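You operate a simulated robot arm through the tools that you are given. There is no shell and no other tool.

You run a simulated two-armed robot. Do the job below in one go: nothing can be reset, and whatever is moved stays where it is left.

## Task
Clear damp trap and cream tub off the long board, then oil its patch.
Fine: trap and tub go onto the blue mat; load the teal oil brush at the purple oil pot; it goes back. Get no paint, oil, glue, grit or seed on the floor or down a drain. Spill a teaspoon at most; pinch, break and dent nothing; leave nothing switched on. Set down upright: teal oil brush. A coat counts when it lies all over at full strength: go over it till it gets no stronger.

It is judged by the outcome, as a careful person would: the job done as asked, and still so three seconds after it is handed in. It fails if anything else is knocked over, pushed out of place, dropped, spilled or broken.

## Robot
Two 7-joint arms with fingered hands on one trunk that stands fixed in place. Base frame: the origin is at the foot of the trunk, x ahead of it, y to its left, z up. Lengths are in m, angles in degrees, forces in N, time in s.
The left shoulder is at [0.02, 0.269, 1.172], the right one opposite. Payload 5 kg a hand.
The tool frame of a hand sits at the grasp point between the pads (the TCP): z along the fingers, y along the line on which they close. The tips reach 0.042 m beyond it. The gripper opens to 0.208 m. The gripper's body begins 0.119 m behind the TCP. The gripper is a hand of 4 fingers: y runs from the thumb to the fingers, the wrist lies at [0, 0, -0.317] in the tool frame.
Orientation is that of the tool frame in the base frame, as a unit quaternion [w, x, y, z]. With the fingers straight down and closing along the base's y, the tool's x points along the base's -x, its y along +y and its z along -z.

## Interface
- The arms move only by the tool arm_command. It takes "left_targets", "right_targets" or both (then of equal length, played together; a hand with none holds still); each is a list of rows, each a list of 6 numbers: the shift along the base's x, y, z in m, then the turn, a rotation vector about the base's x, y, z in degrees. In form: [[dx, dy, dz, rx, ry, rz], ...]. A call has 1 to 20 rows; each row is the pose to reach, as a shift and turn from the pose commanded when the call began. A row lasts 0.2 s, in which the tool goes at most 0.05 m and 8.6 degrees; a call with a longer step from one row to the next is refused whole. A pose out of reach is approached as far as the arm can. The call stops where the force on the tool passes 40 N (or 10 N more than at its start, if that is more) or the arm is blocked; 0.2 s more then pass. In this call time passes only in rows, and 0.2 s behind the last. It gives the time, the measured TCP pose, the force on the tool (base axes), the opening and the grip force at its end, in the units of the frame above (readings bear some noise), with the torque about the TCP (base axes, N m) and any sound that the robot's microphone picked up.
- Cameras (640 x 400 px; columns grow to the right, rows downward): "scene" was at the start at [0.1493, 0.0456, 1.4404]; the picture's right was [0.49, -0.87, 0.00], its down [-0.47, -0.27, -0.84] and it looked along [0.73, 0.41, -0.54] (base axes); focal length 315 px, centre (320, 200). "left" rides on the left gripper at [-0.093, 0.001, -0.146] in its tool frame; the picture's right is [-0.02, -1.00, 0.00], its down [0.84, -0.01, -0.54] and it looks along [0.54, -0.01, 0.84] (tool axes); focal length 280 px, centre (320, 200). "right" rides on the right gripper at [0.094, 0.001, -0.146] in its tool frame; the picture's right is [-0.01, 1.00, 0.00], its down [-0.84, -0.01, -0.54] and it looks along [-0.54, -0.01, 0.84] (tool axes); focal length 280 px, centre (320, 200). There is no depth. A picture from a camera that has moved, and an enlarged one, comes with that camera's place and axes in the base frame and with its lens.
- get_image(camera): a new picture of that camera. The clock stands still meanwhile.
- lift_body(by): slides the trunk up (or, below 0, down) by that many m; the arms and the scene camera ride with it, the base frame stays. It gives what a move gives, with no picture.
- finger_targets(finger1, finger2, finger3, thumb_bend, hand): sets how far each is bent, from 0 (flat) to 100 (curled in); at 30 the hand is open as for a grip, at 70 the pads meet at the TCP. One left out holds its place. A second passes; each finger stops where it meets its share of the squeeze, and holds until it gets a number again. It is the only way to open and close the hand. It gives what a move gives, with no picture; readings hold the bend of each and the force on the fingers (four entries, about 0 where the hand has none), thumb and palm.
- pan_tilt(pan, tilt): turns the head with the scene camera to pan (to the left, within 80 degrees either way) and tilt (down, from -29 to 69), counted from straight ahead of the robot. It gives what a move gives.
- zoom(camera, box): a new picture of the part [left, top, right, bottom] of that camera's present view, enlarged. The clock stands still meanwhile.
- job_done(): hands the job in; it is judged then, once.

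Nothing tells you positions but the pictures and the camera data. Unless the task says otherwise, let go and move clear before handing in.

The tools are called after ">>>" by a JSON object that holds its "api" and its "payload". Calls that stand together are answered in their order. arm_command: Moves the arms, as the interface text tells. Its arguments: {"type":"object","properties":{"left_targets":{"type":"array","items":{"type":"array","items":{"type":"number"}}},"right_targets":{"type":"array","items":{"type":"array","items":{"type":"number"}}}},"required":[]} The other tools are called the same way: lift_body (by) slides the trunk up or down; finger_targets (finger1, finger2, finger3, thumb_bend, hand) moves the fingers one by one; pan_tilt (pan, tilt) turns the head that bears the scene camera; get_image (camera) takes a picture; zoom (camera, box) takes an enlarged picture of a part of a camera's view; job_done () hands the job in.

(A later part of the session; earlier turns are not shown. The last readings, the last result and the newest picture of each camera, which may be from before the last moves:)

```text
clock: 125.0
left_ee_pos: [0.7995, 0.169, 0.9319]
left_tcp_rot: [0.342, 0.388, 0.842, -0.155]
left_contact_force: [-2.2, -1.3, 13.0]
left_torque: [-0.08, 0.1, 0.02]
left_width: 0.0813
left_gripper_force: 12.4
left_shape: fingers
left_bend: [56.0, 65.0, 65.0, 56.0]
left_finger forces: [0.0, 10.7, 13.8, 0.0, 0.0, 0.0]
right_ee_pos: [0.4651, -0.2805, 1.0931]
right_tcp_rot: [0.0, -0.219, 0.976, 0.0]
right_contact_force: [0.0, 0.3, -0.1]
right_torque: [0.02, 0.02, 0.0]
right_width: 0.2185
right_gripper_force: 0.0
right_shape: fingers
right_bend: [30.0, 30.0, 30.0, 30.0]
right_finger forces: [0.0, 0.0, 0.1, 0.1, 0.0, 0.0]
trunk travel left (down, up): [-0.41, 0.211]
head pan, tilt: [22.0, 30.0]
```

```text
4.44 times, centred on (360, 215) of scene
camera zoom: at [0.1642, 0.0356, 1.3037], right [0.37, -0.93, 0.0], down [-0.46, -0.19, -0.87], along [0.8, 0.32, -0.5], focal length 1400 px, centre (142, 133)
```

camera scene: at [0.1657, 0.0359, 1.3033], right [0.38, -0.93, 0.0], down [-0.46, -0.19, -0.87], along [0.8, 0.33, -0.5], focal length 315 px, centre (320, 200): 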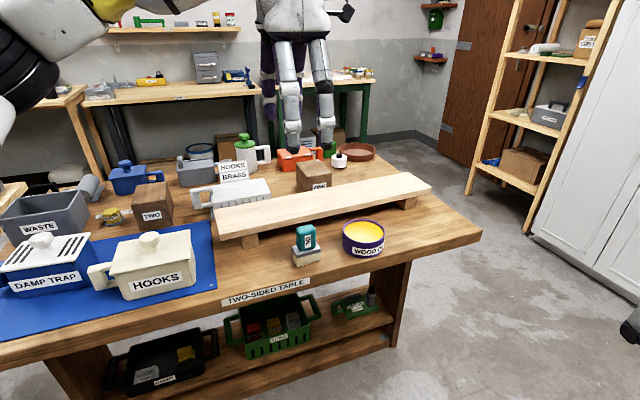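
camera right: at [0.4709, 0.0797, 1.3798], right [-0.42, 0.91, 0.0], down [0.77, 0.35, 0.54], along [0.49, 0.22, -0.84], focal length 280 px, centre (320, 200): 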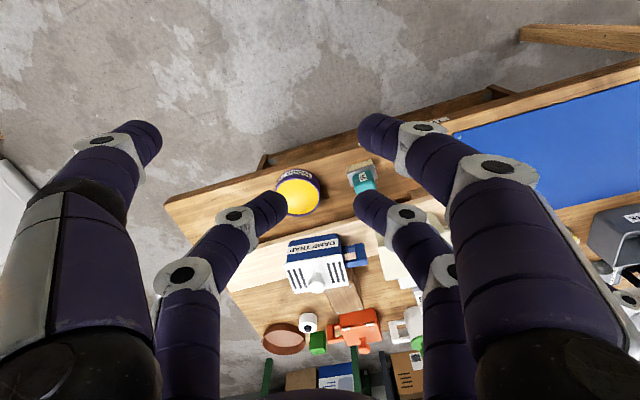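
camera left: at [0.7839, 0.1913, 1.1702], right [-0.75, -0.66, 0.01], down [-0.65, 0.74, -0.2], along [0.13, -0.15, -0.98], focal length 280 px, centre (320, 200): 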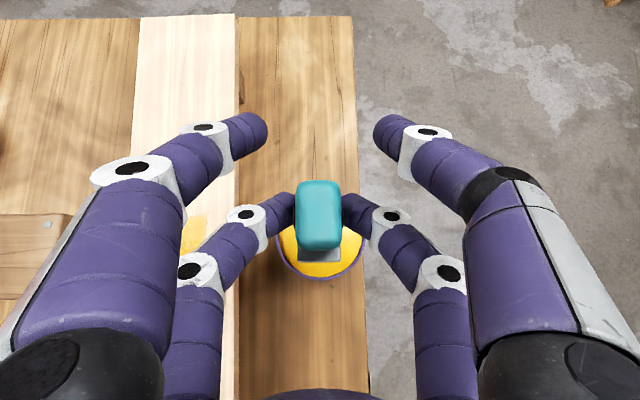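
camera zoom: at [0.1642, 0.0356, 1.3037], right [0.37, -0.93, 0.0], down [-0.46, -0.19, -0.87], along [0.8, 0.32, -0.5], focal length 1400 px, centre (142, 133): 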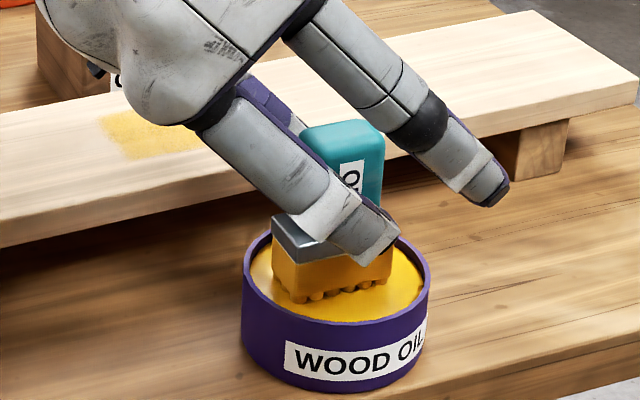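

Dipped. Lifting slowly, pausing over the pot, then moving to the right end of the patch.

>>> {"api": "arm_command", "payload": {"left_targets": [[0, 0, 0.008, 0, 0, 0], [0, 0, 0.02, 0, 0, 0], [0, 0, 0.03, 0, 0, 0], [0, 0, 0.03, 0, 0, 0], [0, 0, 0.03, 0, 0, 0], [0, 0, 0.045, 0, 0, 0], [0.01, 0.004, 0.06, 0, 0, 0], [0.05, 0.0185, 0.06, 0, 0, 0], [0.09, 0.033, 0.06, 0, 0, 0], [0.13, 0.048, 0.06, 0, 0, 0], [0.1573, 0.0583, 0.06, 0, 0, 0], [0.1573, 0.0583, 0.045, 0, 0, 0], [0.1573, 0.0583, 0.034, 0, 0, 0]]}}

>>> {"api": "arm_command", "payload": {"left_targets": [[0, 0, -0.002, 0, 0, 0], [0, 0, -0.004, 0, 0, 0]]}}

>>> {"api": "zoom", "payload": {"camera": "scene", "box": [270, 140, 450, 270]}}

```text
clock: 127.8
left_ee_pos: [0.9567, 0.2269, 0.9616]
left_tcp_rot: [0.341, 0.387, 0.843, -0.154]
left_contact_force: [0.4, 0.0, -0.5]
left_torque: [-0.01, -0.01, 0.01]
left_width: 0.0813
left_gripper_force: 9.1
left_shape: fingers
left_bend: [56.0, 65.0, 65.0, 56.0]
left_finger forces: [0.0, 8.8, 8.7, 0.1, 0.0, 0.0]
right_ee_pos: [0.4653, -0.2799, 1.0922]
right_tcp_rot: [-0.001, -0.22, 0.975, 0.001]
right_contact_force: [-0.3, 0.9, 0.6]
right_torque: [-0.01, 0.04, 0.01]
right_width: 0.2184
right_gripper_force: 0.1
right_shape: fingers
right_bend: [30.0, 30.0, 30.0, 30.0]
right_finger forces: [0.0, 0.1, 0.0, 0.0, 0.0, 0.0]
trunk travel left (down, up): [-0.41, 0.211]
head pan, tilt: [22.0, 30.0]
```

```text
clock: 128.4
left_ee_pos: [0.957, 0.2266, 0.9574]
left_tcp_rot: [0.341, 0.386, 0.843, -0.153]
left_contact_force: [0.2, -0.6, 0.3]
left_torque: [-0.01, 0.01, 0.0]
left_width: 0.0815
left_gripper_force: 9.1
left_shape: fingers
left_bend: [56.0, 65.0, 65.0, 56.0]
left_finger forces: [0.0, 8.8, 8.8, 0.0, 0.1, 0.0]
right_ee_pos: [0.4655, -0.2795, 1.0929]
right_tcp_rot: [0.0, -0.221, 0.975, 0.0]
right_contact_force: [-0.1, -0.2, 0.1]
right_torque: [0.0, 0.03, 0.0]
right_width: 0.2182
right_gripper_force: 0.0
right_shape: fingers
right_bend: [30.0, 30.0, 30.0, 30.0]
right_finger forces: [0.0, 0.0, 0.1, 0.0, 0.0, 0.0]
trunk travel left (down, up): [-0.41, 0.211]
head pan, tilt: [22.0, 30.0]
```

```text
3.08 times, centred on (360, 205) of scene
camera zoom: at [0.1651, 0.0359, 1.3033], right [0.37, -0.93, 0.0], down [-0.46, -0.19, -0.87], along [0.8, 0.32, -0.5], focal length 970 px, centre (197, 185)
```

zoom: 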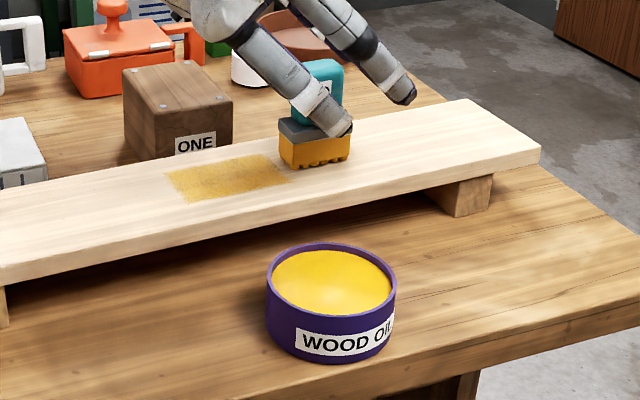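

Just about touching. I'll press lightly and do a full there-and-back pass (centre line leftward, front line rightward).

>>> {"api": "arm_command", "payload": {"left_targets": [[0, 0, -0.0015, 0, 0, 0], [-0.014, 0.0143, -0.0013, 0, 0, 0], [-0.028, 0.0286, -0.001, 0, 0, 0], [-0.0419, 0.043, -0.0008, 0, 0, 0], [-0.0559, 0.0573, -0.0005, 0, 0, 0], [-0.0699, 0.0716, -0.0003, 0, 0, 0], [-0.0839, 0.0859, 0.0, 0, 0, 0], [-0.0979, 0.1002, 0.0003, 0, 0, 0], [-0.1118, 0.1146, 0.0005, 0, 0, 0], [-0.1258, 0.1289, 0.0008, 0, 0, 0], [-0.1373, 0.1177, 0.0008, 0, 0, 0], [-0.1233, 0.1034, 0.0005, 0, 0, 0], [-0.1093, 0.0891, 0.0003, 0, 0, 0], [-0.0954, 0.0747, 0.0, 0, 0, 0], [-0.0814, 0.0604, -0.0003, 0, 0, 0], [-0.0674, 0.0461, -0.0005, 0, 0, 0], [-0.0534, 0.0318, -0.0008, 0, 0, 0], [-0.0394, 0.0175, -0.001, 0, 0, 0], [-0.0255, 0.0031, -0.0013, 0, 0, 0], [-0.0115, -0.0112, -0.0015, 0, 0, 0]]}}

>>> {"api": "get_image", "payload": {"camera": "left"}}

>>> {"api": "zoom", "payload": {"camera": "scene", "box": [270, 140, 450, 270]}}

```text
clock: 132.6
left_ee_pos: [0.9474, 0.2151, 0.9567]
left_tcp_rot: [0.341, 0.388, 0.842, -0.155]
left_contact_force: [0.5, -0.4, -0.8]
left_torque: [-0.03, 0.04, 0.0]
left_width: 0.0815
left_gripper_force: 8.5
left_shape: fingers
left_bend: [56.0, 65.0, 65.0, 56.0]
left_finger forces: [0.1, 8.6, 8.4, 0.1, 0.0, 0.0]
right_ee_pos: [0.4662, -0.2806, 1.0922]
right_tcp_rot: [0.0, -0.221, 0.975, 0.0]
right_contact_force: [0.8, -0.3, 0.2]
right_torque: [0.01, 0.03, 0.0]
right_width: 0.2183
right_gripper_force: 0.2
right_shape: fingers
right_bend: [30.0, 30.0, 30.0, 30.0]
right_finger forces: [0.1, 0.0, 0.0, 0.1, 0.0, 0.0]
trunk travel left (down, up): [-0.41, 0.211]
head pan, tilt: [22.0, 30.0]
```

```text
taken
camera left: at [0.9275, 0.2398, 1.1269], right [-0.75, -0.66, 0.01], down [-0.65, 0.74, -0.2], along [0.12, -0.15, -0.98], focal length 280 px, centre (320, 200)
```

left: 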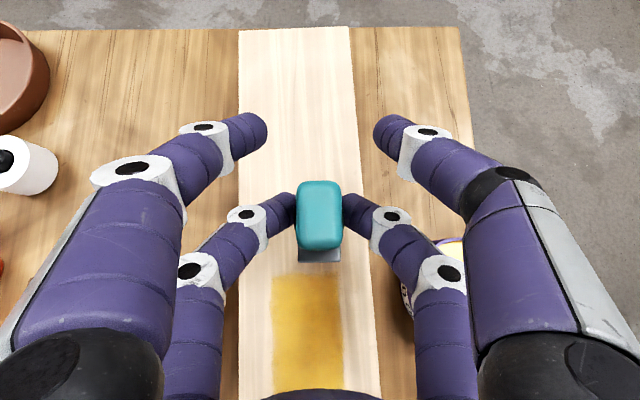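

```text
3.08 times, centred on (360, 205) of scene
camera zoom: at [0.1653, 0.0358, 1.3032], right [0.37, -0.93, 0.0], down [-0.46, -0.19, -0.87], along [0.8, 0.32, -0.5], focal length 970 px, centre (197, 185)
```

zoom: 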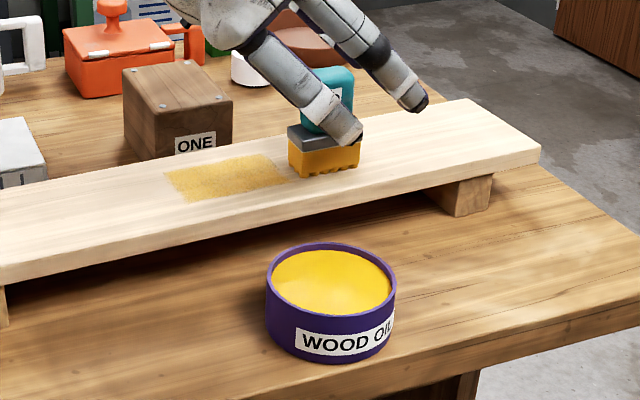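

The touch was too light at the right end. I'll press ~2 mm more, and check the force at both ends.

>>> {"api": "arm_command", "payload": {"left_targets": [[0, 0, -0.001, 0, 0, 0], [0, 0, -0.0022, 0, 0, 0]]}}

>>> {"api": "arm_command", "payload": {"left_targets": [[-0.01, 0.0103, 0.0, 0, 0, 0], [-0.02, 0.0206, 0.0, 0, 0, 0], [-0.03, 0.0309, 0.0, 0, 0, 0], [-0.04, 0.0412, 0.0, 0, 0, 0], [-0.05, 0.0515, 0.0, 0, 0, 0], [-0.06, 0.0618, 0.0, 0, 0, 0]]}}

```text
clock: 133.2
left_ee_pos: [0.9469, 0.2162, 0.955]
left_tcp_rot: [0.342, 0.387, 0.843, -0.154]
left_contact_force: [-0.8, -0.2, 2.7]
left_torque: [-0.03, 0.02, 0.0]
left_width: 0.0815
left_gripper_force: 9.1
left_shape: fingers
left_bend: [56.0, 65.0, 65.0, 56.0]
left_finger forces: [0.1, 9.3, 9.0, 0.0, 0.1, 0.0]
right_ee_pos: [0.4649, -0.2811, 1.0927]
right_tcp_rot: [0.0, -0.22, 0.976, 0.0]
right_contact_force: [0.1, -0.3, -0.2]
right_torque: [0.0, 0.03, 0.0]
right_width: 0.2181
right_gripper_force: 0.1
right_shape: fingers
right_bend: [30.0, 30.0, 30.0, 30.0]
right_finger forces: [0.0, 0.0, 0.0, 0.0, 0.1, 0.0]
trunk travel left (down, up): [-0.41, 0.211]
head pan, tilt: [22.0, 30.0]
```

```text
clock: 134.6
left_ee_pos: [0.8846, 0.2771, 0.9554]
left_tcp_rot: [0.341, 0.387, 0.842, -0.155]
left_contact_force: [-1.1, 0.4, 8.2]
left_torque: [0.02, 0.05, -0.01]
left_width: 0.0816
left_gripper_force: 10.8
left_shape: fingers
left_bend: [56.0, 65.0, 65.0, 56.0]
left_finger forces: [0.1, 10.6, 10.8, 0.0, 0.1, 0.0]
right_ee_pos: [0.4647, -0.2806, 1.0925]
right_tcp_rot: [-0.001, -0.22, 0.975, 0.0]
right_contact_force: [0.9, -0.2, -0.2]
right_torque: [0.01, 0.02, 0.03]
right_width: 0.218
right_gripper_force: 0.0
right_shape: fingers
right_bend: [30.0, 30.0, 30.0, 30.0]
right_finger forces: [0.1, 0.1, 0.1, 0.1, 0.0, 0.0]
trunk travel left (down, up): [-0.41, 0.211]
head pan, tilt: [22.0, 30.0]
```

Forces are now 3–8 N across the patch. I'll run a raster over all of it: front line, centre line, and back line.

>>> {"api": "arm_command", "payload": {"left_targets": [[-0.014, 0.0143, 0.0002, 0, 0, 0], [-0.028, 0.0286, 0.0004, 0, 0, 0], [-0.0419, 0.043, 0.0006, 0, 0, 0], [-0.0559, 0.0573, 0.0008, 0, 0, 0], [-0.0444, 0.0685, 0.0008, 0, 0, 0], [-0.0304, 0.0542, 0.0006, 0, 0, 0], [-0.0165, 0.0398, 0.0004, 0, 0, 0], [-0.0025, 0.0255, 0.0002, 0, 0, 0], [0.0115, 0.0112, 0, 0, 0, 0], [0.0255, -0.0031, -0.0002, 0, 0, 0], [0.0395, -0.0174, -0.0004, 0, 0, 0], [0.0534, -0.0318, -0.0006, 0, 0, 0], [0.0674, -0.0461, -0.0008, 0, 0, 0], [0.0788, -0.0349, -0.0008, 0, 0, 0], [0.0649, -0.0206, -0.0006, 0, 0, 0], [0.0509, -0.0062, -0.0004, 0, 0, 0], [0.0369, 0.0081, -0.0002, 0, 0, 0], [0.0229, 0.0224, 0, 0, 0, 0], [0.0089, 0.0367, 0.0002, 0, 0, 0], [-0.0051, 0.051, 0.0004, 0, 0, 0]]}}

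>>> {"api": "arm_command", "payload": {"left_targets": [[-0.014, 0.0143, 0.0003, 0, 0, 0], [-0.028, 0.0286, 0.0006, 0, 0, 0], [-0.042, 0.043, 0.001, 0, 0, 0]]}}

>>> {"api": "get_image", "payload": {"camera": "left"}}

>>> {"api": "zoom", "payload": {"camera": "scene", "box": [270, 150, 430, 250]}}

```text
clock: 138.8
left_ee_pos: [0.8813, 0.3308, 0.9552]
left_tcp_rot: [0.34, 0.387, 0.843, -0.155]
left_contact_force: [-2.4, 1.0, 4.2]
left_torque: [0.05, 0.05, -0.01]
left_width: 0.0812
left_gripper_force: 10.2
left_shape: fingers
left_bend: [56.0, 65.0, 65.0, 56.0]
left_finger forces: [0.1, 10.2, 10.0, 0.1, 0.0, 0.0]
right_ee_pos: [0.4651, -0.2799, 1.0939]
right_tcp_rot: [0.0, -0.221, 0.975, 0.0]
right_contact_force: [0.5, 0.6, 0.4]
right_torque: [-0.09, 0.03, -0.01]
right_width: 0.218
right_gripper_force: 0.1
right_shape: fingers
right_bend: [30.0, 30.0, 30.0, 30.0]
right_finger forces: [0.0, 0.0, 0.0, 0.1, 0.0, 0.0]
trunk travel left (down, up): [-0.41, 0.211]
head pan, tilt: [22.0, 30.0]
```

```text
clock: 139.6
left_ee_pos: [0.8385, 0.3737, 0.9562]
left_tcp_rot: [0.339, 0.388, 0.843, -0.154]
left_contact_force: [0.8, 0.1, -1.8]
left_torque: [-0.02, 0.0, 0.01]
left_width: 0.0813
left_gripper_force: 8.8
left_shape: fingers
left_bend: [56.0, 65.0, 65.0, 56.0]
left_finger forces: [0.0, 9.0, 8.9, 0.0, 0.1, 0.0]
right_ee_pos: [0.4654, -0.2797, 1.0925]
right_tcp_rot: [0.001, -0.221, 0.975, 0.0]
right_contact_force: [0.0, -0.1, -0.2]
right_torque: [-0.07, 0.01, -0.04]
right_width: 0.2184
right_gripper_force: 0.1
right_shape: fingers
right_bend: [30.0, 30.0, 30.0, 30.0]
right_finger forces: [0.1, 0.0, 0.1, 0.0, 0.0, 0.0]
trunk travel left (down, up): [-0.41, 0.211]
head pan, tilt: [22.0, 30.0]
```

```text
taken
camera left: at [0.8185, 0.3986, 1.126], right [-0.75, -0.66, 0.01], down [-0.65, 0.74, -0.2], along [0.12, -0.15, -0.98], focal length 280 px, centre (320, 200)
```

left: 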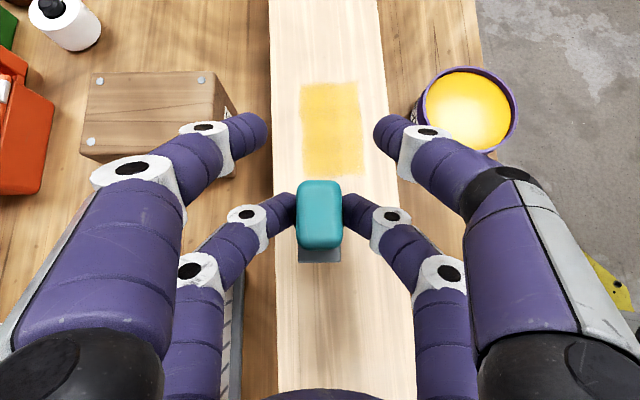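

```text
4.00 times, centred on (350, 200) of scene
camera zoom: at [0.1651, 0.0363, 1.3033], right [0.38, -0.93, 0.0], down [-0.46, -0.19, -0.87], along [0.8, 0.32, -0.5], focal length 1260 px, centre (200, 200)
```

zoom: 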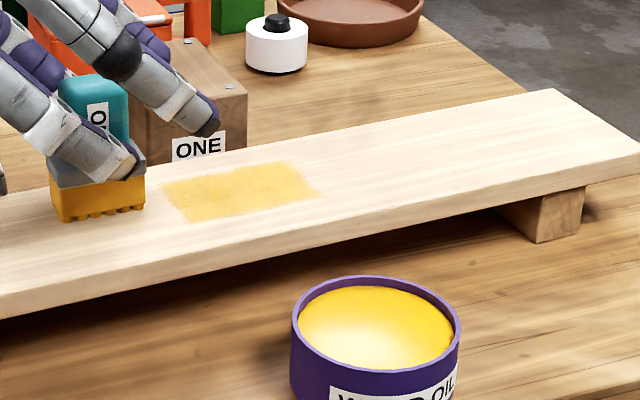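

Comparing the coat with the earlier look at a similar arm pose.

>>> {"api": "zoom", "payload": {"camera": "left", "box": [262, 60, 402, 190]}}

>>> {"api": "zoom", "payload": {"camera": "scene", "box": [300, 180, 360, 215]}}

```text
3.08 times, centred on (332, 125) of left
camera zoom: at [0.8185, 0.3986, 1.126], right [-0.75, -0.66, 0.01], down [-0.65, 0.74, -0.2], along [0.12, -0.15, -0.98], focal length 863 px, centre (283, 431)
```

zoom: 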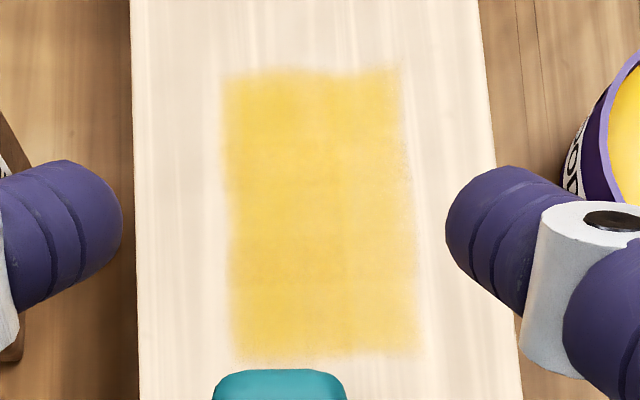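

```text
10.67 times, centred on (330, 198) of scene
camera zoom: at [0.1651, 0.0363, 1.3033], right [0.38, -0.93, 0.0], down [-0.46, -0.19, -0.87], along [0.8, 0.32, -0.5], focal length 3361 px, centre (213, 227)
```

zoom: 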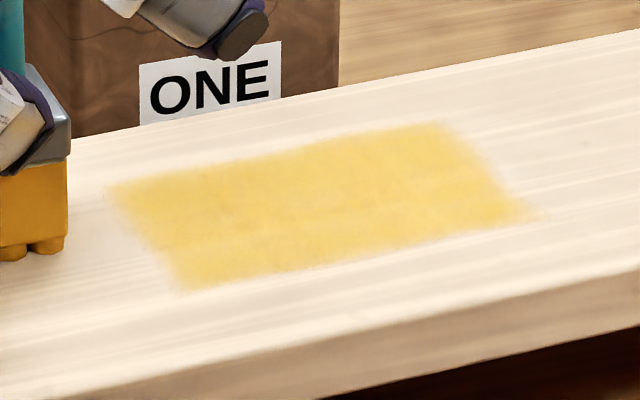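

The coat looks the same as before this round — likely saturated — but I'll reload once more and do a firmer full raster including the edges to be certain.

>>> {"api": "arm_command", "payload": {"left_targets": [[0, 0, 0.015, 0, 0, 0], [0, 0, 0.035, 0, 0, 0], [-0.004, -0.02, 0.044, 0, 0, 0], [-0.01, -0.06, 0.044, 0, 0, 0], [-0.018, -0.1, 0.044, 0, 0, 0], [-0.026, -0.14, 0.044, 0, 0, 0], [-0.034, -0.18, 0.044, 0, 0, 0], [-0.0385, -0.2042, 0.044, 0, 0, 0], [-0.0385, -0.2042, 0.024, 0, 0, 0], [-0.0385, -0.2042, 0.004, 0, 0, 0], [-0.0385, -0.2042, -0.012, 0, 0, 0], [-0.0385, -0.2042, -0.021, 0, 0, 0]]}}

>>> {"api": "zoom", "payload": {"camera": "left", "box": [240, 150, 400, 290]}}

>>> {"api": "zoom", "payload": {"camera": "scene", "box": [290, 150, 430, 260]}}

```text
clock: 142.2
left_ee_pos: [0.7986, 0.169, 0.9359]
left_tcp_rot: [0.34, 0.387, 0.843, -0.154]
left_contact_force: [0.4, 0.7, -0.6]
left_torque: [0.01, 0.02, -0.03]
left_width: 0.0814
left_gripper_force: 9.1
left_shape: fingers
left_bend: [56.0, 65.0, 65.0, 56.0]
left_finger forces: [0.1, 8.9, 8.8, 0.0, 0.1, 0.0]
right_ee_pos: [0.4651, -0.2812, 1.0928]
right_tcp_rot: [0.0, -0.22, 0.976, -0.001]
right_contact_force: [0.3, 0.3, 0.3]
right_torque: [-0.01, 0.01, 0.01]
right_width: 0.2182
right_gripper_force: 0.0
right_shape: fingers
right_bend: [30.0, 30.0, 30.0, 30.0]
right_finger forces: [0.0, 0.0, 0.0, 0.0, 0.1, 0.1]
trunk travel left (down, up): [-0.41, 0.211]
head pan, tilt: [22.0, 30.0]
```

```text
2.86 times, centred on (320, 220) of left
camera zoom: at [0.7782, 0.1939, 1.1046], right [-0.75, -0.66, 0.01], down [-0.65, 0.74, -0.2], along [0.12, -0.15, -0.98], focal length 801 px, centre (320, 143)
```

zoom: 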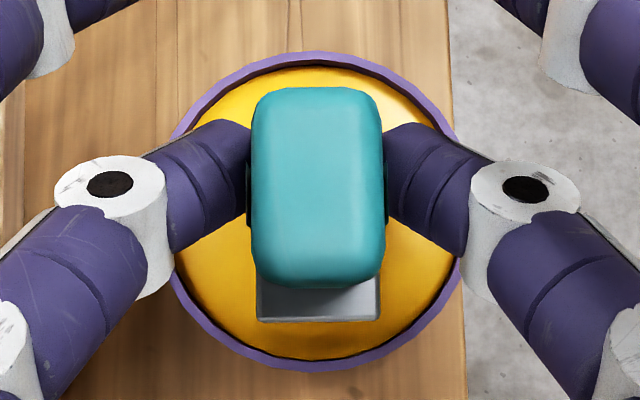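

```text
3.64 times, centred on (360, 205) of scene
camera zoom: at [0.1651, 0.0359, 1.3033], right [0.37, -0.93, 0.0], down [-0.46, -0.19, -0.87], along [0.8, 0.32, -0.5], focal length 1146 px, centre (174, 182)
```

zoom: 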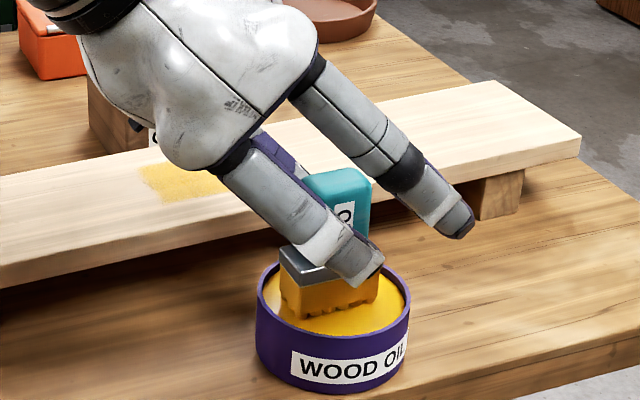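

The bristles are in the oil without pressing. A touch deeper, then out, pause, and back to the patch for a firmer raster.

>>> {"api": "arm_command", "payload": {"left_targets": [[0, 0, -0.0015, 0, 0, 0], [0, 0, -0.003, 0, 0, 0], [0, 0, -0.003, 0, 0, 0], [0, 0, 0.01, 0, 0, 0], [0, 0, 0.025, 0, 0, 0], [0, 0, 0.025, 0, 0, 0], [0, 0, 0.025, 0, 0, 0], [0, 0, 0.04, 0, 0, 0], [0.01, 0.004, 0.055, 0, 0, 0], [0.05, 0.018, 0.055, 0, 0, 0], [0.09, 0.032, 0.055, 0, 0, 0], [0.13, 0.046, 0.055, 0, 0, 0], [0.1482, 0.0462, 0.055, 0, 0, 0], [0.1482, 0.0462, 0.035, 0, 0, 0], [0.1482, 0.0462, 0.022, 0, 0, 0]]}}

>>> {"api": "arm_command", "payload": {"left_targets": [[0, 0, -0.0015, 0, 0, 0], [0, 0, -0.003, 0, 0, 0]]}}

```text
clock: 145.4
left_ee_pos: [0.9485, 0.2132, 0.9588]
left_tcp_rot: [0.342, 0.387, 0.842, -0.154]
left_contact_force: [0.4, 0.2, -1.2]
left_torque: [-0.01, 0.03, -0.02]
left_width: 0.0813
left_gripper_force: 8.4
left_shape: fingers
left_bend: [56.0, 65.0, 65.0, 56.0]
left_finger forces: [0.0, 8.8, 8.6, 0.0, 0.0, 0.0]
right_ee_pos: [0.4652, -0.2798, 1.093]
right_tcp_rot: [0.001, -0.22, 0.976, 0.0]
right_contact_force: [0.5, 0.6, -0.5]
right_torque: [-0.02, 0.02, 0.01]
right_width: 0.2184
right_gripper_force: 0.0
right_shape: fingers
right_bend: [30.0, 30.0, 30.0, 30.0]
right_finger forces: [0.1, 0.0, 0.1, 0.1, 0.0, 0.0]
trunk travel left (down, up): [-0.41, 0.211]
head pan, tilt: [22.0, 30.0]
```

```text
clock: 146.0
left_ee_pos: [0.9497, 0.214, 0.9544]
left_tcp_rot: [0.341, 0.387, 0.843, -0.153]
left_contact_force: [0.2, -0.1, 1.4]
left_torque: [-0.02, 0.02, -0.03]
left_width: 0.0813
left_gripper_force: 9.2
left_shape: fingers
left_bend: [56.0, 65.0, 65.0, 56.0]
left_finger forces: [0.1, 9.2, 9.0, 0.0, 0.0, 0.0]
right_ee_pos: [0.4645, -0.2797, 1.0921]
right_tcp_rot: [0.0, -0.221, 0.975, 0.0]
right_contact_force: [0.6, -0.3, 0.0]
right_torque: [0.0, 0.01, 0.0]
right_width: 0.2182
right_gripper_force: 0.1
right_shape: fingers
right_bend: [30.0, 30.0, 30.0, 30.0]
right_finger forces: [0.1, 0.0, 0.1, 0.1, 0.1, 0.1]
trunk travel left (down, up): [-0.41, 0.211]
head pan, tilt: [22.0, 30.0]
```

Touching at the right end. Running the firm raster: front-edge line left, centre line right.

>>> {"api": "arm_command", "payload": {"left_targets": [[-0.0057, -0.0056, -0.0008, 0, 0, 0], [-0.0193, 0.0083, -0.0006, 0, 0, 0], [-0.0328, 0.0222, -0.0004, 0, 0, 0], [-0.0464, 0.0361, -0.0002, 0, 0, 0], [-0.0599, 0.05, 0.0, 0, 0, 0], [-0.0735, 0.0639, 0.0002, 0, 0, 0], [-0.0871, 0.0777, 0.0004, 0, 0, 0], [-0.1006, 0.0916, 0.0006, 0, 0, 0], [-0.1142, 0.1055, 0.0008, 0, 0, 0], [-0.1277, 0.1194, 0.001, 0, 0, 0], [-0.1118, 0.135, 0.0005, 0, 0, 0], [-0.0982, 0.1211, 0.0003, 0, 0, 0], [-0.0847, 0.1072, 0.0001, 0, 0, 0], [-0.0711, 0.0933, -0.0001, 0, 0, 0], [-0.0576, 0.0794, -0.0003, 0, 0, 0], [-0.044, 0.0656, -0.0005, 0, 0, 0], [-0.0304, 0.0517, -0.0007, 0, 0, 0], [-0.0169, 0.0378, -0.0009, 0, 0, 0], [-0.0033, 0.0239, -0.0011, 0, 0, 0], [0.0102, 0.01, -0.0013, 0, 0, 0]]}}

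>>> {"api": "arm_command", "payload": {"left_targets": [[0.0079, 0.0077, -0.0002, 0, 0, 0], [0.0158, 0.0154, -0.0004, 0, 0, 0], [0.0022, 0.0293, -0.0002, 0, 0, 0], [-0.0113, 0.0432, 0.0, 0, 0, 0], [-0.0249, 0.0571, 0.0002, 0, 0, 0], [-0.0384, 0.071, 0.0004, 0, 0, 0], [-0.052, 0.0849, 0.0006, 0, 0, 0]]}}

```text
clock: 150.2
left_ee_pos: [0.9596, 0.2237, 0.9538]
left_tcp_rot: [0.343, 0.387, 0.842, -0.154]
left_contact_force: [-1.8, 0.1, 16.8]
left_torque: [0.01, 0.01, 0.01]
left_width: 0.0818
left_gripper_force: 14.1
left_shape: fingers
left_bend: [56.0, 65.0, 64.0, 56.0]
left_finger forces: [0.1, 14.0, 14.5, 0.1, 0.1, 0.1]
right_ee_pos: [0.4643, -0.2804, 1.0932]
right_tcp_rot: [0.001, -0.22, 0.975, 0.001]
right_contact_force: [0.9, -0.2, 0.1]
right_torque: [-0.02, -0.01, 0.02]
right_width: 0.2184
right_gripper_force: 0.1
right_shape: fingers
right_bend: [30.0, 30.0, 30.0, 30.0]
right_finger forces: [0.0, 0.0, 0.0, 0.0, 0.1, 0.1]
trunk travel left (down, up): [-0.41, 0.211]
head pan, tilt: [22.0, 30.0]
```

```text
clock: 151.8
left_ee_pos: [0.9064, 0.3096, 0.954]
left_tcp_rot: [0.34, 0.387, 0.843, -0.153]
left_contact_force: [0.4, 0.3, 17.1]
left_torque: [0.02, 0.02, 0.01]
left_width: 0.0816
left_gripper_force: 13.9
left_shape: fingers
left_bend: [56.0, 65.0, 64.0, 56.0]
left_finger forces: [0.0, 14.1, 13.9, 0.0, 0.1, 0.0]
right_ee_pos: [0.4647, -0.2798, 1.0925]
right_tcp_rot: [0.0, -0.22, 0.975, 0.0]
right_contact_force: [0.9, -0.4, -0.6]
right_torque: [0.03, 0.03, 0.01]
right_width: 0.2182
right_gripper_force: 0.0
right_shape: fingers
right_bend: [30.0, 30.0, 30.0, 30.0]
right_finger forces: [0.0, 0.1, 0.1, 0.0, 0.0, 0.0]
trunk travel left (down, up): [-0.41, 0.211]
head pan, tilt: [22.0, 30.0]
```

Firm contact (17 N). I'll ease by 1 mm, finish the back-edge line to the left, make one more return over it and lift off.

>>> {"api": "arm_command", "payload": {"left_targets": [[-0.0136, 0.0139, 0.001, 0, 0, 0], [-0.0271, 0.0278, 0.0012, 0, 0, 0], [-0.0407, 0.0416, 0.0014, 0, 0, 0], [-0.0542, 0.0555, 0.0016, 0, 0, 0], [-0.0407, 0.0416, 0.0014, 0, 0, 0], [-0.0271, 0.0278, 0.0012, 0, 0, 0], [-0.0136, 0.0139, 0.001, 0, 0, 0], [0.0, 0.0, 0.0006, 0, 0, 0], [0.0136, -0.0139, 0.0004, 0, 0, 0], [0.0271, -0.0278, 0.0002, 0, 0, 0], [0.0407, -0.0416, 0.0, 0, 0, 0], [0.0407, -0.0416, 0.01, 0, 0, 0], [0.0407, -0.0416, 0.04, 0, 0, 0]]}}

>>> {"api": "get_image", "payload": {"camera": "left"}}

>>> {"api": "zoom", "payload": {"camera": "scene", "box": [270, 150, 430, 250]}}

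```text
clock: 154.6
left_ee_pos: [0.9469, 0.2655, 0.9937]
left_tcp_rot: [0.34, 0.388, 0.843, -0.154]
left_contact_force: [-0.5, -0.1, -0.2]
left_torque: [0.05, -0.02, 0.06]
left_width: 0.0811
left_gripper_force: 9.2
left_shape: fingers
left_bend: [56.0, 65.0, 65.0, 56.0]
left_finger forces: [0.0, 8.6, 8.4, 0.0, 0.0, 0.0]
right_ee_pos: [0.4647, -0.281, 1.0923]
right_tcp_rot: [0.001, -0.22, 0.975, 0.0]
right_contact_force: [-0.9, -0.7, 0.7]
right_torque: [0.01, -0.06, 0.0]
right_width: 0.2181
right_gripper_force: 0.0
right_shape: fingers
right_bend: [30.0, 30.0, 30.0, 30.0]
right_finger forces: [0.0, 0.0, 0.0, 0.0, 0.0, 0.0]
trunk travel left (down, up): [-0.41, 0.211]
head pan, tilt: [22.0, 30.0]
```

```text
taken
camera left: at [0.926, 0.2895, 1.1642], right [-0.75, -0.66, 0.01], down [-0.65, 0.74, -0.19], along [0.12, -0.15, -0.98], focal length 280 px, centre (320, 200)
```

left: 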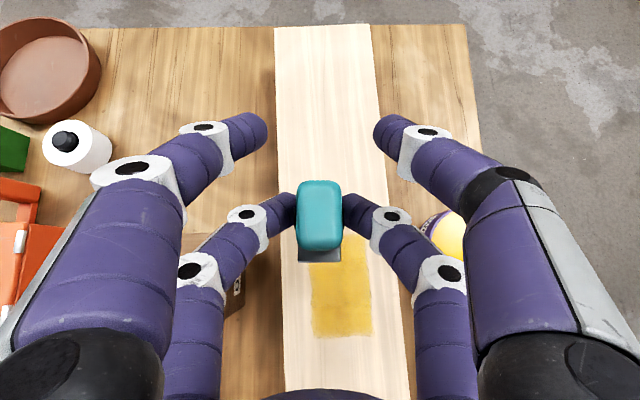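

```text
4.00 times, centred on (350, 200) of scene
camera zoom: at [0.1647, 0.0356, 1.3036], right [0.37, -0.93, 0.0], down [-0.46, -0.19, -0.87], along [0.8, 0.32, -0.5], focal length 1260 px, centre (200, 200)
```

zoom: 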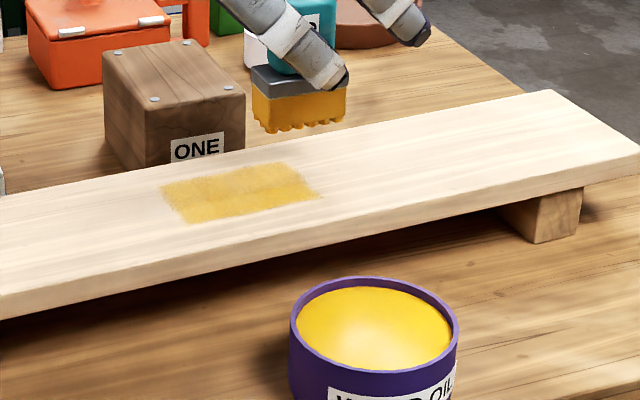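

I'll move the brush aside above its home spot for a clear, unshaded view of the patch.

>>> {"api": "arm_command", "payload": {"left_targets": [[-0.03, 0.002, 0.006, 0, 0, 0], [-0.07, 0.004, 0.006, 0, 0, 0], [-0.11, 0.006, 0.006, 0, 0, 0], [-0.15, 0.008, 0.006, 0, 0, 0], [-0.19, 0.009, 0.006, 0, 0, 0], [-0.22, 0.01, 0.006, 0, 0, 0], [-0.2513, 0.0113, 0.006, 0, 0, 0]]}}

>>> {"api": "zoom", "payload": {"camera": "scene", "box": [270, 150, 430, 250]}}

>>> {"api": "zoom", "payload": {"camera": "scene", "box": [300, 180, 360, 215]}}

>>> {"api": "get_image", "payload": {"camera": "left"}}

```text
clock: 156.2
left_ee_pos: [0.6941, 0.2801, 0.9991]
left_tcp_rot: [0.341, 0.387, 0.843, -0.154]
left_contact_force: [-0.1, 0.5, -1.0]
left_torque: [0.03, 0.07, -0.04]
left_width: 0.0814
left_gripper_force: 8.0
left_shape: fingers
left_bend: [56.0, 65.0, 65.0, 56.0]
left_finger forces: [0.0, 8.5, 8.3, 0.0, 0.0, 0.0]
right_ee_pos: [0.4659, -0.2799, 1.0939]
right_tcp_rot: [0.0, -0.22, 0.975, 0.0]
right_contact_force: [-0.1, -1.2, 0.5]
right_torque: [-0.02, -0.01, 0.01]
right_width: 0.2182
right_gripper_force: 0.0
right_shape: fingers
right_bend: [30.0, 30.0, 30.0, 30.0]
right_finger forces: [0.0, 0.1, 0.0, 0.0, 0.0, 0.1]
trunk travel left (down, up): [-0.41, 0.211]
head pan, tilt: [22.0, 30.0]
```

```text
4.00 times, centred on (350, 200) of scene
camera zoom: at [0.1651, 0.0361, 1.3035], right [0.37, -0.93, 0.0], down [-0.46, -0.19, -0.87], along [0.8, 0.32, -0.5], focal length 1260 px, centre (200, 200)
```

zoom: 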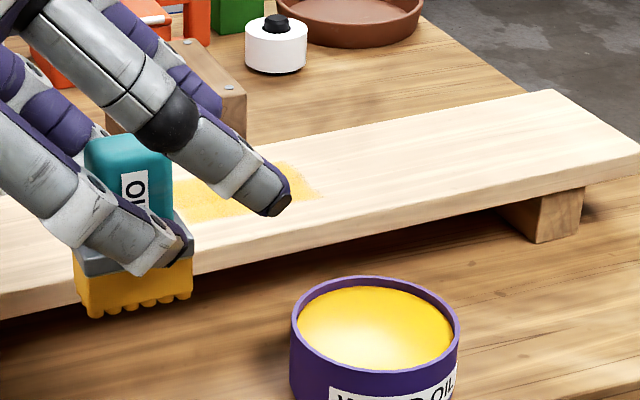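

```text
10.67 times, centred on (330, 198) of scene
camera zoom: at [0.1651, 0.0361, 1.3035], right [0.37, -0.93, 0.0], down [-0.46, -0.19, -0.87], along [0.8, 0.32, -0.5], focal length 3361 px, centre (213, 227)
```

zoom: 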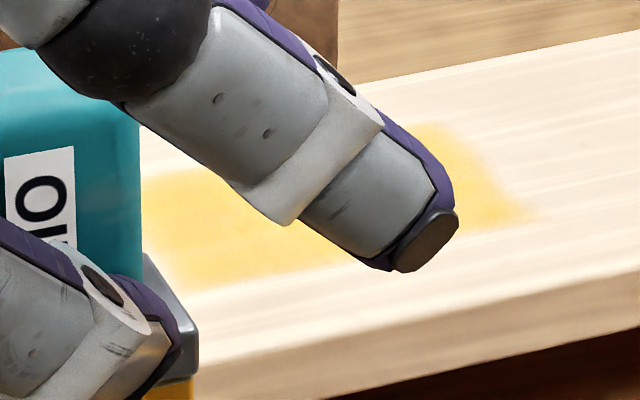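

```text
taken
camera left: at [0.6727, 0.3036, 1.1692], right [-0.75, -0.66, 0.01], down [-0.65, 0.74, -0.2], along [0.13, -0.15, -0.98], focal length 280 px, centre (320, 200)
```

left: 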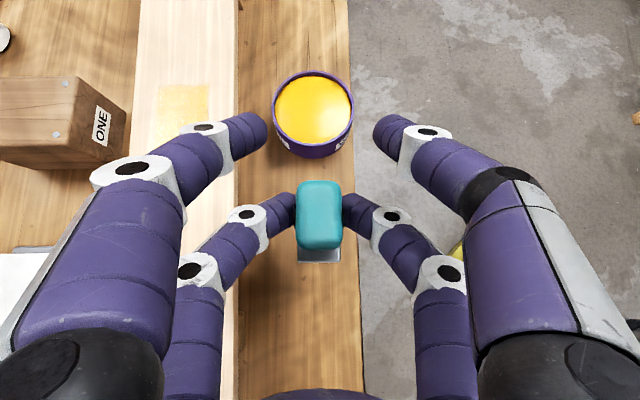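

The fingers block part of the view; I'll raise the hand straight up over the brush's home to see the patch fully.

>>> {"api": "arm_command", "payload": {"left_targets": [[0, 0, 0.03, 0, 0, 0], [0, 0, 0.06, 0, 0, 0], [0, 0, 0.09, 0, 0, 0], [0, 0, 0.12, 0, 0, 0]]}}

>>> {"api": "zoom", "payload": {"camera": "scene", "box": [270, 150, 430, 250]}}

>>> {"api": "zoom", "payload": {"camera": "scene", "box": [300, 180, 360, 215]}}

>>> {"api": "zoom", "payload": {"camera": "left", "box": [130, 60, 250, 160]}}

```text
clock: 157.2
left_ee_pos: [0.6927, 0.2799, 1.1211]
left_tcp_rot: [0.341, 0.387, 0.843, -0.153]
left_contact_force: [-0.3, 0.2, 0.1]
left_torque: [0.05, -0.02, 0.05]
left_width: 0.0812
left_gripper_force: 8.5
left_shape: fingers
left_bend: [56.0, 65.0, 65.0, 56.0]
left_finger forces: [0.1, 8.5, 8.2, 0.0, 0.0, 0.1]
right_ee_pos: [0.4638, -0.2805, 1.0927]
right_tcp_rot: [0.001, -0.22, 0.976, 0.001]
right_contact_force: [-1.7, -0.1, -0.3]
right_torque: [0.06, -0.1, 0.01]
right_width: 0.2185
right_gripper_force: 0.0
right_shape: fingers
right_bend: [30.0, 30.0, 30.0, 30.0]
right_finger forces: [0.1, 0.1, 0.0, 0.0, 0.0, 0.1]
trunk travel left (down, up): [-0.41, 0.211]
head pan, tilt: [22.0, 30.0]
```

```text
4.00 times, centred on (350, 200) of scene
camera zoom: at [0.1644, 0.0356, 1.3035], right [0.37, -0.93, 0.0], down [-0.46, -0.19, -0.87], along [0.8, 0.32, -0.5], focal length 1260 px, centre (200, 200)
```

zoom: 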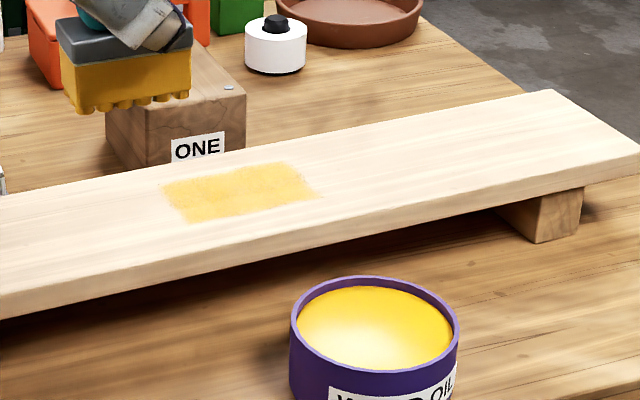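

```text
10.67 times, centred on (330, 198) of scene
camera zoom: at [0.1644, 0.0356, 1.3035], right [0.37, -0.93, 0.0], down [-0.46, -0.19, -0.87], along [0.8, 0.32, -0.5], focal length 3361 px, centre (213, 227)
```

zoom: 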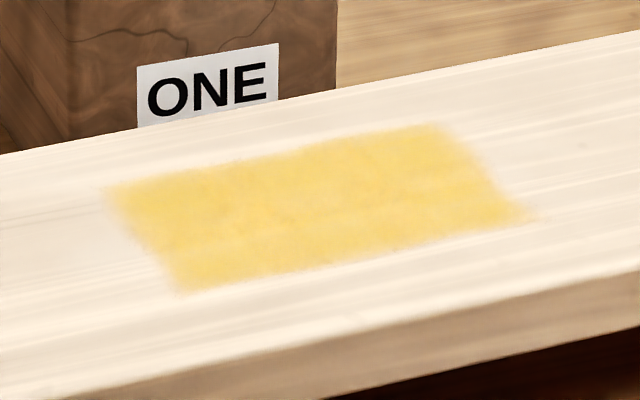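

```text
4.00 times, centred on (190, 110) of left
camera zoom: at [0.6719, 0.3035, 1.2913], right [-0.75, -0.66, 0.01], down [-0.65, 0.74, -0.2], along [0.13, -0.15, -0.98], focal length 1122 px, centre (840, 560)
```

zoom: 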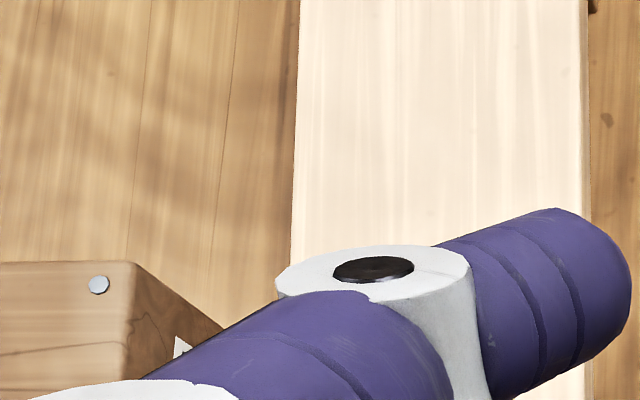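

The patch's colour matches the earlier passes — no stronger. For safety I'll give the front and back edges one more firm pass with the still-loaded brush and compare again.

>>> {"api": "arm_command", "payload": {"left_targets": [[0.03, -0.008, -0.02, 0, 0, 0], [0.07, -0.019, -0.035, 0, 0, 0], [0.11, -0.03, -0.055, 0, 0, 0], [0.15, -0.041, -0.075, 0, 0, 0], [0.19, -0.052, -0.095, 0, 0, 0], [0.22, -0.06, -0.115, 0, 0, 0], [0.2371, -0.0651, -0.135, 0, 0, 0], [0.2371, -0.0651, -0.15, 0, 0, 0], [0.2371, -0.0651, -0.16, 0, 0, 0]]}}

>>> {"api": "arm_command", "payload": {"left_targets": [[0, 0, -0.002, 0, 0, 0], [0, 0, -0.004, 0, 0, 0]]}}

```text
clock: 159.2
left_ee_pos: [0.9323, 0.214, 0.9586]
left_tcp_rot: [0.341, 0.388, 0.843, -0.154]
left_contact_force: [-0.6, 0.2, -0.6]
left_torque: [0.05, 0.0, 0.0]
left_width: 0.0814
left_gripper_force: 7.3
left_shape: fingers
left_bend: [56.0, 65.0, 65.0, 56.0]
left_finger forces: [0.0, 8.4, 8.2, 0.0, 0.0, 0.0]
right_ee_pos: [0.4649, -0.2805, 1.0927]
right_tcp_rot: [0.0, -0.22, 0.976, 0.001]
right_contact_force: [-0.2, -0.4, 0.2]
right_torque: [-0.04, 0.04, 0.05]
right_width: 0.2182
right_gripper_force: 0.1
right_shape: fingers
right_bend: [30.0, 30.0, 30.0, 30.0]
right_finger forces: [0.0, 0.0, 0.0, 0.0, 0.0, 0.0]
trunk travel left (down, up): [-0.41, 0.211]
head pan, tilt: [22.0, 30.0]
```

```text
clock: 159.8
left_ee_pos: [0.9336, 0.2119, 0.956]
left_tcp_rot: [0.341, 0.388, 0.842, -0.155]
left_contact_force: [-0.8, -0.3, 0.4]
left_torque: [-0.03, 0.02, 0.02]
left_width: 0.0813
left_gripper_force: 8.5
left_shape: fingers
left_bend: [56.0, 65.0, 65.0, 56.0]
left_finger forces: [0.0, 8.5, 8.7, 0.0, 0.0, 0.0]
right_ee_pos: [0.4654, -0.2795, 1.0922]
right_tcp_rot: [0.0, -0.22, 0.976, 0.0]
right_contact_force: [0.7, 0.0, 0.5]
right_torque: [0.0, 0.05, -0.03]
right_width: 0.2181
right_gripper_force: 0.1
right_shape: fingers
right_bend: [30.0, 30.0, 30.0, 30.0]
right_finger forces: [0.0, 0.0, 0.1, 0.0, 0.0, 0.1]
trunk travel left (down, up): [-0.41, 0.211]
head pan, tilt: [22.0, 30.0]
```

>>> {"api": "arm_command", "payload": {"left_targets": [[0, 0, -0.001, 0, 0, 0], [0, 0, -0.0025, 0, 0, 0]]}}

```text
clock: 160.4
left_ee_pos: [0.9328, 0.2121, 0.9554]
left_tcp_rot: [0.341, 0.387, 0.843, -0.154]
left_contact_force: [-1.5, 1.3, 8.8]
left_torque: [0.08, 0.04, -0.02]
left_width: 0.0814
left_gripper_force: 9.8
left_shape: fingers
left_bend: [56.0, 65.0, 65.0, 56.0]
left_finger forces: [0.0, 10.7, 10.2, 0.0, 0.1, 0.0]
right_ee_pos: [0.4642, -0.2805, 1.0924]
right_tcp_rot: [0.0, -0.22, 0.976, 0.0]
right_contact_force: [-0.3, -0.3, -0.1]
right_torque: [0.0, 0.0, 0.01]
right_width: 0.2183
right_gripper_force: 0.0
right_shape: fingers
right_bend: [30.0, 30.0, 30.0, 30.0]
right_finger forces: [0.1, 0.0, 0.0, 0.1, 0.0, 0.0]
trunk travel left (down, up): [-0.41, 0.211]
head pan, tilt: [22.0, 30.0]
```

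Good contact (9 N). Front-edge line left, centre line right, then on to the back edge.

>>> {"api": "arm_command", "payload": {"left_targets": [[-0.0143, 0.0147, 0.0002, 0, 0, 0], [-0.0287, 0.0294, 0.0004, 0, 0, 0], [-0.043, 0.044, 0.0006, 0, 0, 0], [-0.0573, 0.0587, 0.0008, 0, 0, 0], [-0.0717, 0.0734, 0.001, 0, 0, 0], [-0.086, 0.0881, 0.0012, 0, 0, 0], [-0.1003, 0.1028, 0.0014, 0, 0, 0], [-0.1146, 0.1174, 0.0016, 0, 0, 0], [-0.0946, 0.137, 0.0012, 0, 0, 0], [-0.0803, 0.1223, 0.001, 0, 0, 0], [-0.0659, 0.1076, 0.0008, 0, 0, 0], [-0.0516, 0.093, 0.0006, 0, 0, 0], [-0.0373, 0.0783, 0.0004, 0, 0, 0], [-0.023, 0.0636, 0.0002, 0, 0, 0], [-0.0086, 0.0489, 0.0, 0, 0, 0], [0.0057, 0.0342, -0.0002, 0, 0, 0], [0.02, 0.0196, -0.0004, 0, 0, 0], [0.03, 0.0294, -0.0006, 0, 0, 0], [0.0401, 0.0391, -0.0008, 0, 0, 0]]}}

>>> {"api": "arm_command", "payload": {"left_targets": [[-0.0143, 0.0147, 0.0002, 0, 0, 0], [-0.0287, 0.0294, 0.0004, 0, 0, 0], [-0.043, 0.044, 0.0006, 0, 0, 0], [-0.0573, 0.0587, 0.0008, 0, 0, 0], [-0.0717, 0.0734, 0.001, 0, 0, 0], [-0.086, 0.0881, 0.0012, 0, 0, 0], [-0.1003, 0.1028, 0.0014, 0, 0, 0], [-0.1146, 0.1174, 0.0016, 0, 0, 0]]}}

>>> {"api": "get_image", "payload": {"camera": "left"}}

>>> {"api": "zoom", "payload": {"camera": "scene", "box": [300, 180, 360, 215]}}

```text
clock: 164.4
left_ee_pos: [0.9717, 0.2489, 0.9551]
left_tcp_rot: [0.341, 0.387, 0.843, -0.153]
left_contact_force: [-0.8, -2.8, 6.8]
left_torque: [-0.15, 0.05, -0.02]
left_width: 0.0814
left_gripper_force: 10.1
left_shape: fingers
left_bend: [56.0, 65.0, 64.0, 56.0]
left_finger forces: [0.0, 8.9, 11.7, 0.0, 0.0, 0.0]
right_ee_pos: [0.4641, -0.2798, 1.0929]
right_tcp_rot: [-0.001, -0.22, 0.976, 0.0]
right_contact_force: [-0.9, 0.8, -0.3]
right_torque: [-0.01, -0.03, 0.01]
right_width: 0.2183
right_gripper_force: 0.0
right_shape: fingers
right_bend: [30.0, 30.0, 30.0, 30.0]
right_finger forces: [0.0, 0.0, 0.0, 0.0, 0.0, 0.0]
trunk travel left (down, up): [-0.41, 0.211]
head pan, tilt: [22.0, 30.0]
```

```text
clock: 166.2
left_ee_pos: [0.8584, 0.3677, 0.9541]
left_tcp_rot: [0.34, 0.387, 0.843, -0.153]
left_contact_force: [-0.5, 0.7, 12.0]
left_torque: [0.08, 0.05, 0.04]
left_width: 0.0814
left_gripper_force: 12.0
left_shape: fingers
left_bend: [56.0, 65.0, 65.0, 56.0]
left_finger forces: [0.1, 12.2, 11.8, 0.0, 0.0, 0.0]
right_ee_pos: [0.4639, -0.2797, 1.093]
right_tcp_rot: [0.001, -0.22, 0.975, 0.0]
right_contact_force: [0.1, 1.1, 0.3]
right_torque: [-0.04, 0.01, -0.02]
right_width: 0.2186
right_gripper_force: 0.0
right_shape: fingers
right_bend: [30.0, 30.0, 30.0, 30.0]
right_finger forces: [0.0, 0.0, 0.1, 0.0, 0.0, 0.0]
trunk travel left (down, up): [-0.41, 0.211]
head pan, tilt: [22.0, 30.0]
```

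```text
taken
camera left: at [0.8377, 0.3931, 1.1248], right [-0.75, -0.66, 0.01], down [-0.65, 0.74, -0.2], along [0.13, -0.15, -0.98], focal length 280 px, centre (320, 200)
```

left: 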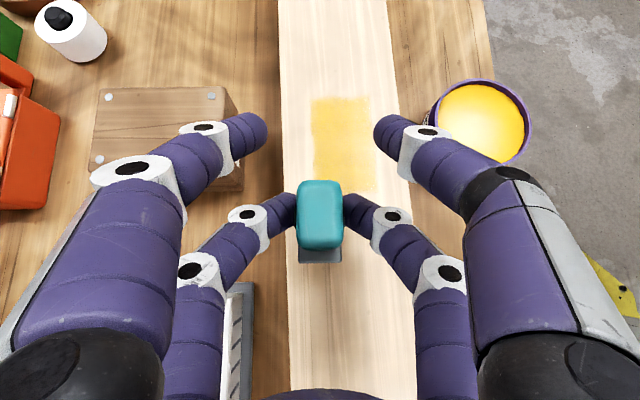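

```text
10.67 times, centred on (330, 198) of scene
camera zoom: at [0.1645, 0.0359, 1.3035], right [0.37, -0.93, 0.0], down [-0.46, -0.19, -0.87], along [0.8, 0.32, -0.5], focal length 3361 px, centre (213, 227)
```

zoom: 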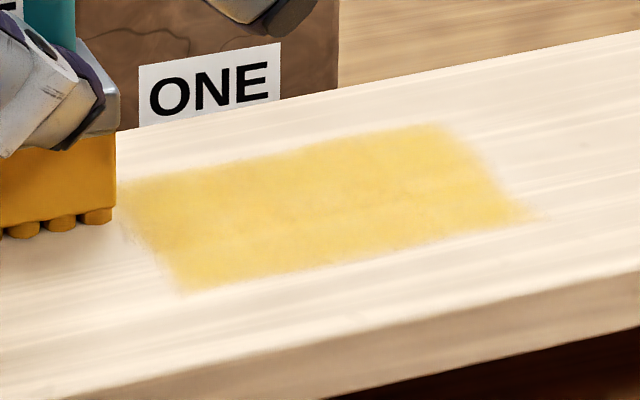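

The coat is even and no stronger than before — done. Now I'll lift off and carry the brush back to its original place.

>>> {"api": "arm_command", "payload": {"left_targets": [[0, 0, 0.015, 0, 0, 0], [0, 0, 0.035, 0, 0, 0], [-0.02, -0.011, 0.046, 0, 0, 0], [-0.05, -0.028, 0.046, 0, 0, 0], [-0.08, -0.045, 0.046, 0, 0, 0], [-0.11, -0.061, 0.046, 0, 0, 0], [-0.14, -0.078, 0.046, 0, 0, 0], [-0.1628, -0.0909, 0.046, 0, 0, 0]]}}

>>> {"api": "get_image", "payload": {"camera": "left"}}

>>> {"api": "zoom", "payload": {"camera": "scene", "box": [230, 140, 410, 280]}}

```text
clock: 168.0
left_ee_pos: [0.6981, 0.28, 1.0011]
left_tcp_rot: [0.341, 0.386, 0.843, -0.153]
left_contact_force: [0.1, -0.4, -1.4]
left_torque: [0.05, -0.04, 0.02]
left_width: 0.0814
left_gripper_force: 8.6
left_shape: fingers
left_bend: [56.0, 65.0, 65.0, 56.0]
left_finger forces: [0.0, 8.6, 8.1, 0.1, 0.1, 0.0]
right_ee_pos: [0.464, -0.2808, 1.0934]
right_tcp_rot: [0.0, -0.22, 0.976, 0.0]
right_contact_force: [-0.6, 0.0, -0.5]
right_torque: [0.02, -0.03, -0.04]
right_width: 0.2184
right_gripper_force: 0.1
right_shape: fingers
right_bend: [30.0, 30.0, 30.0, 30.0]
right_finger forces: [0.0, 0.0, 0.0, 0.1, 0.0, 0.0]
trunk travel left (down, up): [-0.41, 0.211]
head pan, tilt: [22.0, 30.0]
```

```text
taken
camera left: at [0.6773, 0.3039, 1.1721], right [-0.75, -0.66, 0.01], down [-0.65, 0.74, -0.2], along [0.12, -0.15, -0.98], focal length 280 px, centre (320, 200)
```

left: 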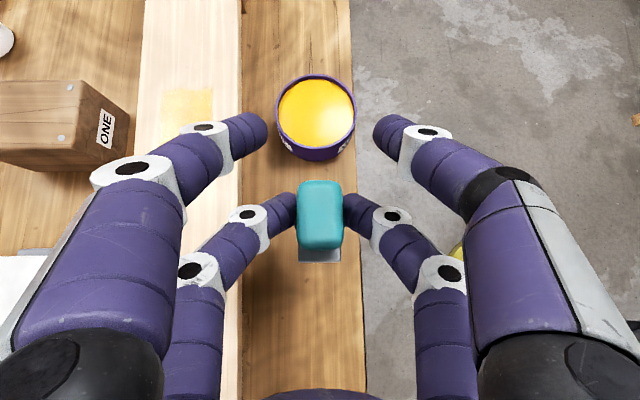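

```text
2.86 times, centred on (320, 210) of scene
camera zoom: at [0.1649, 0.0359, 1.3035], right [0.37, -0.93, 0.0], down [-0.46, -0.19, -0.87], along [0.8, 0.32, -0.5], focal length 900 px, centre (320, 171)
```

zoom: 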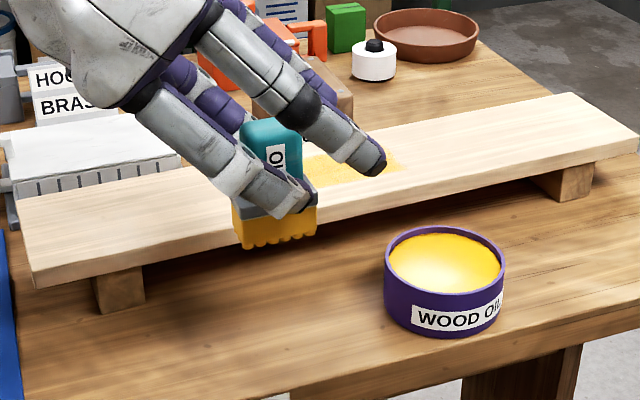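

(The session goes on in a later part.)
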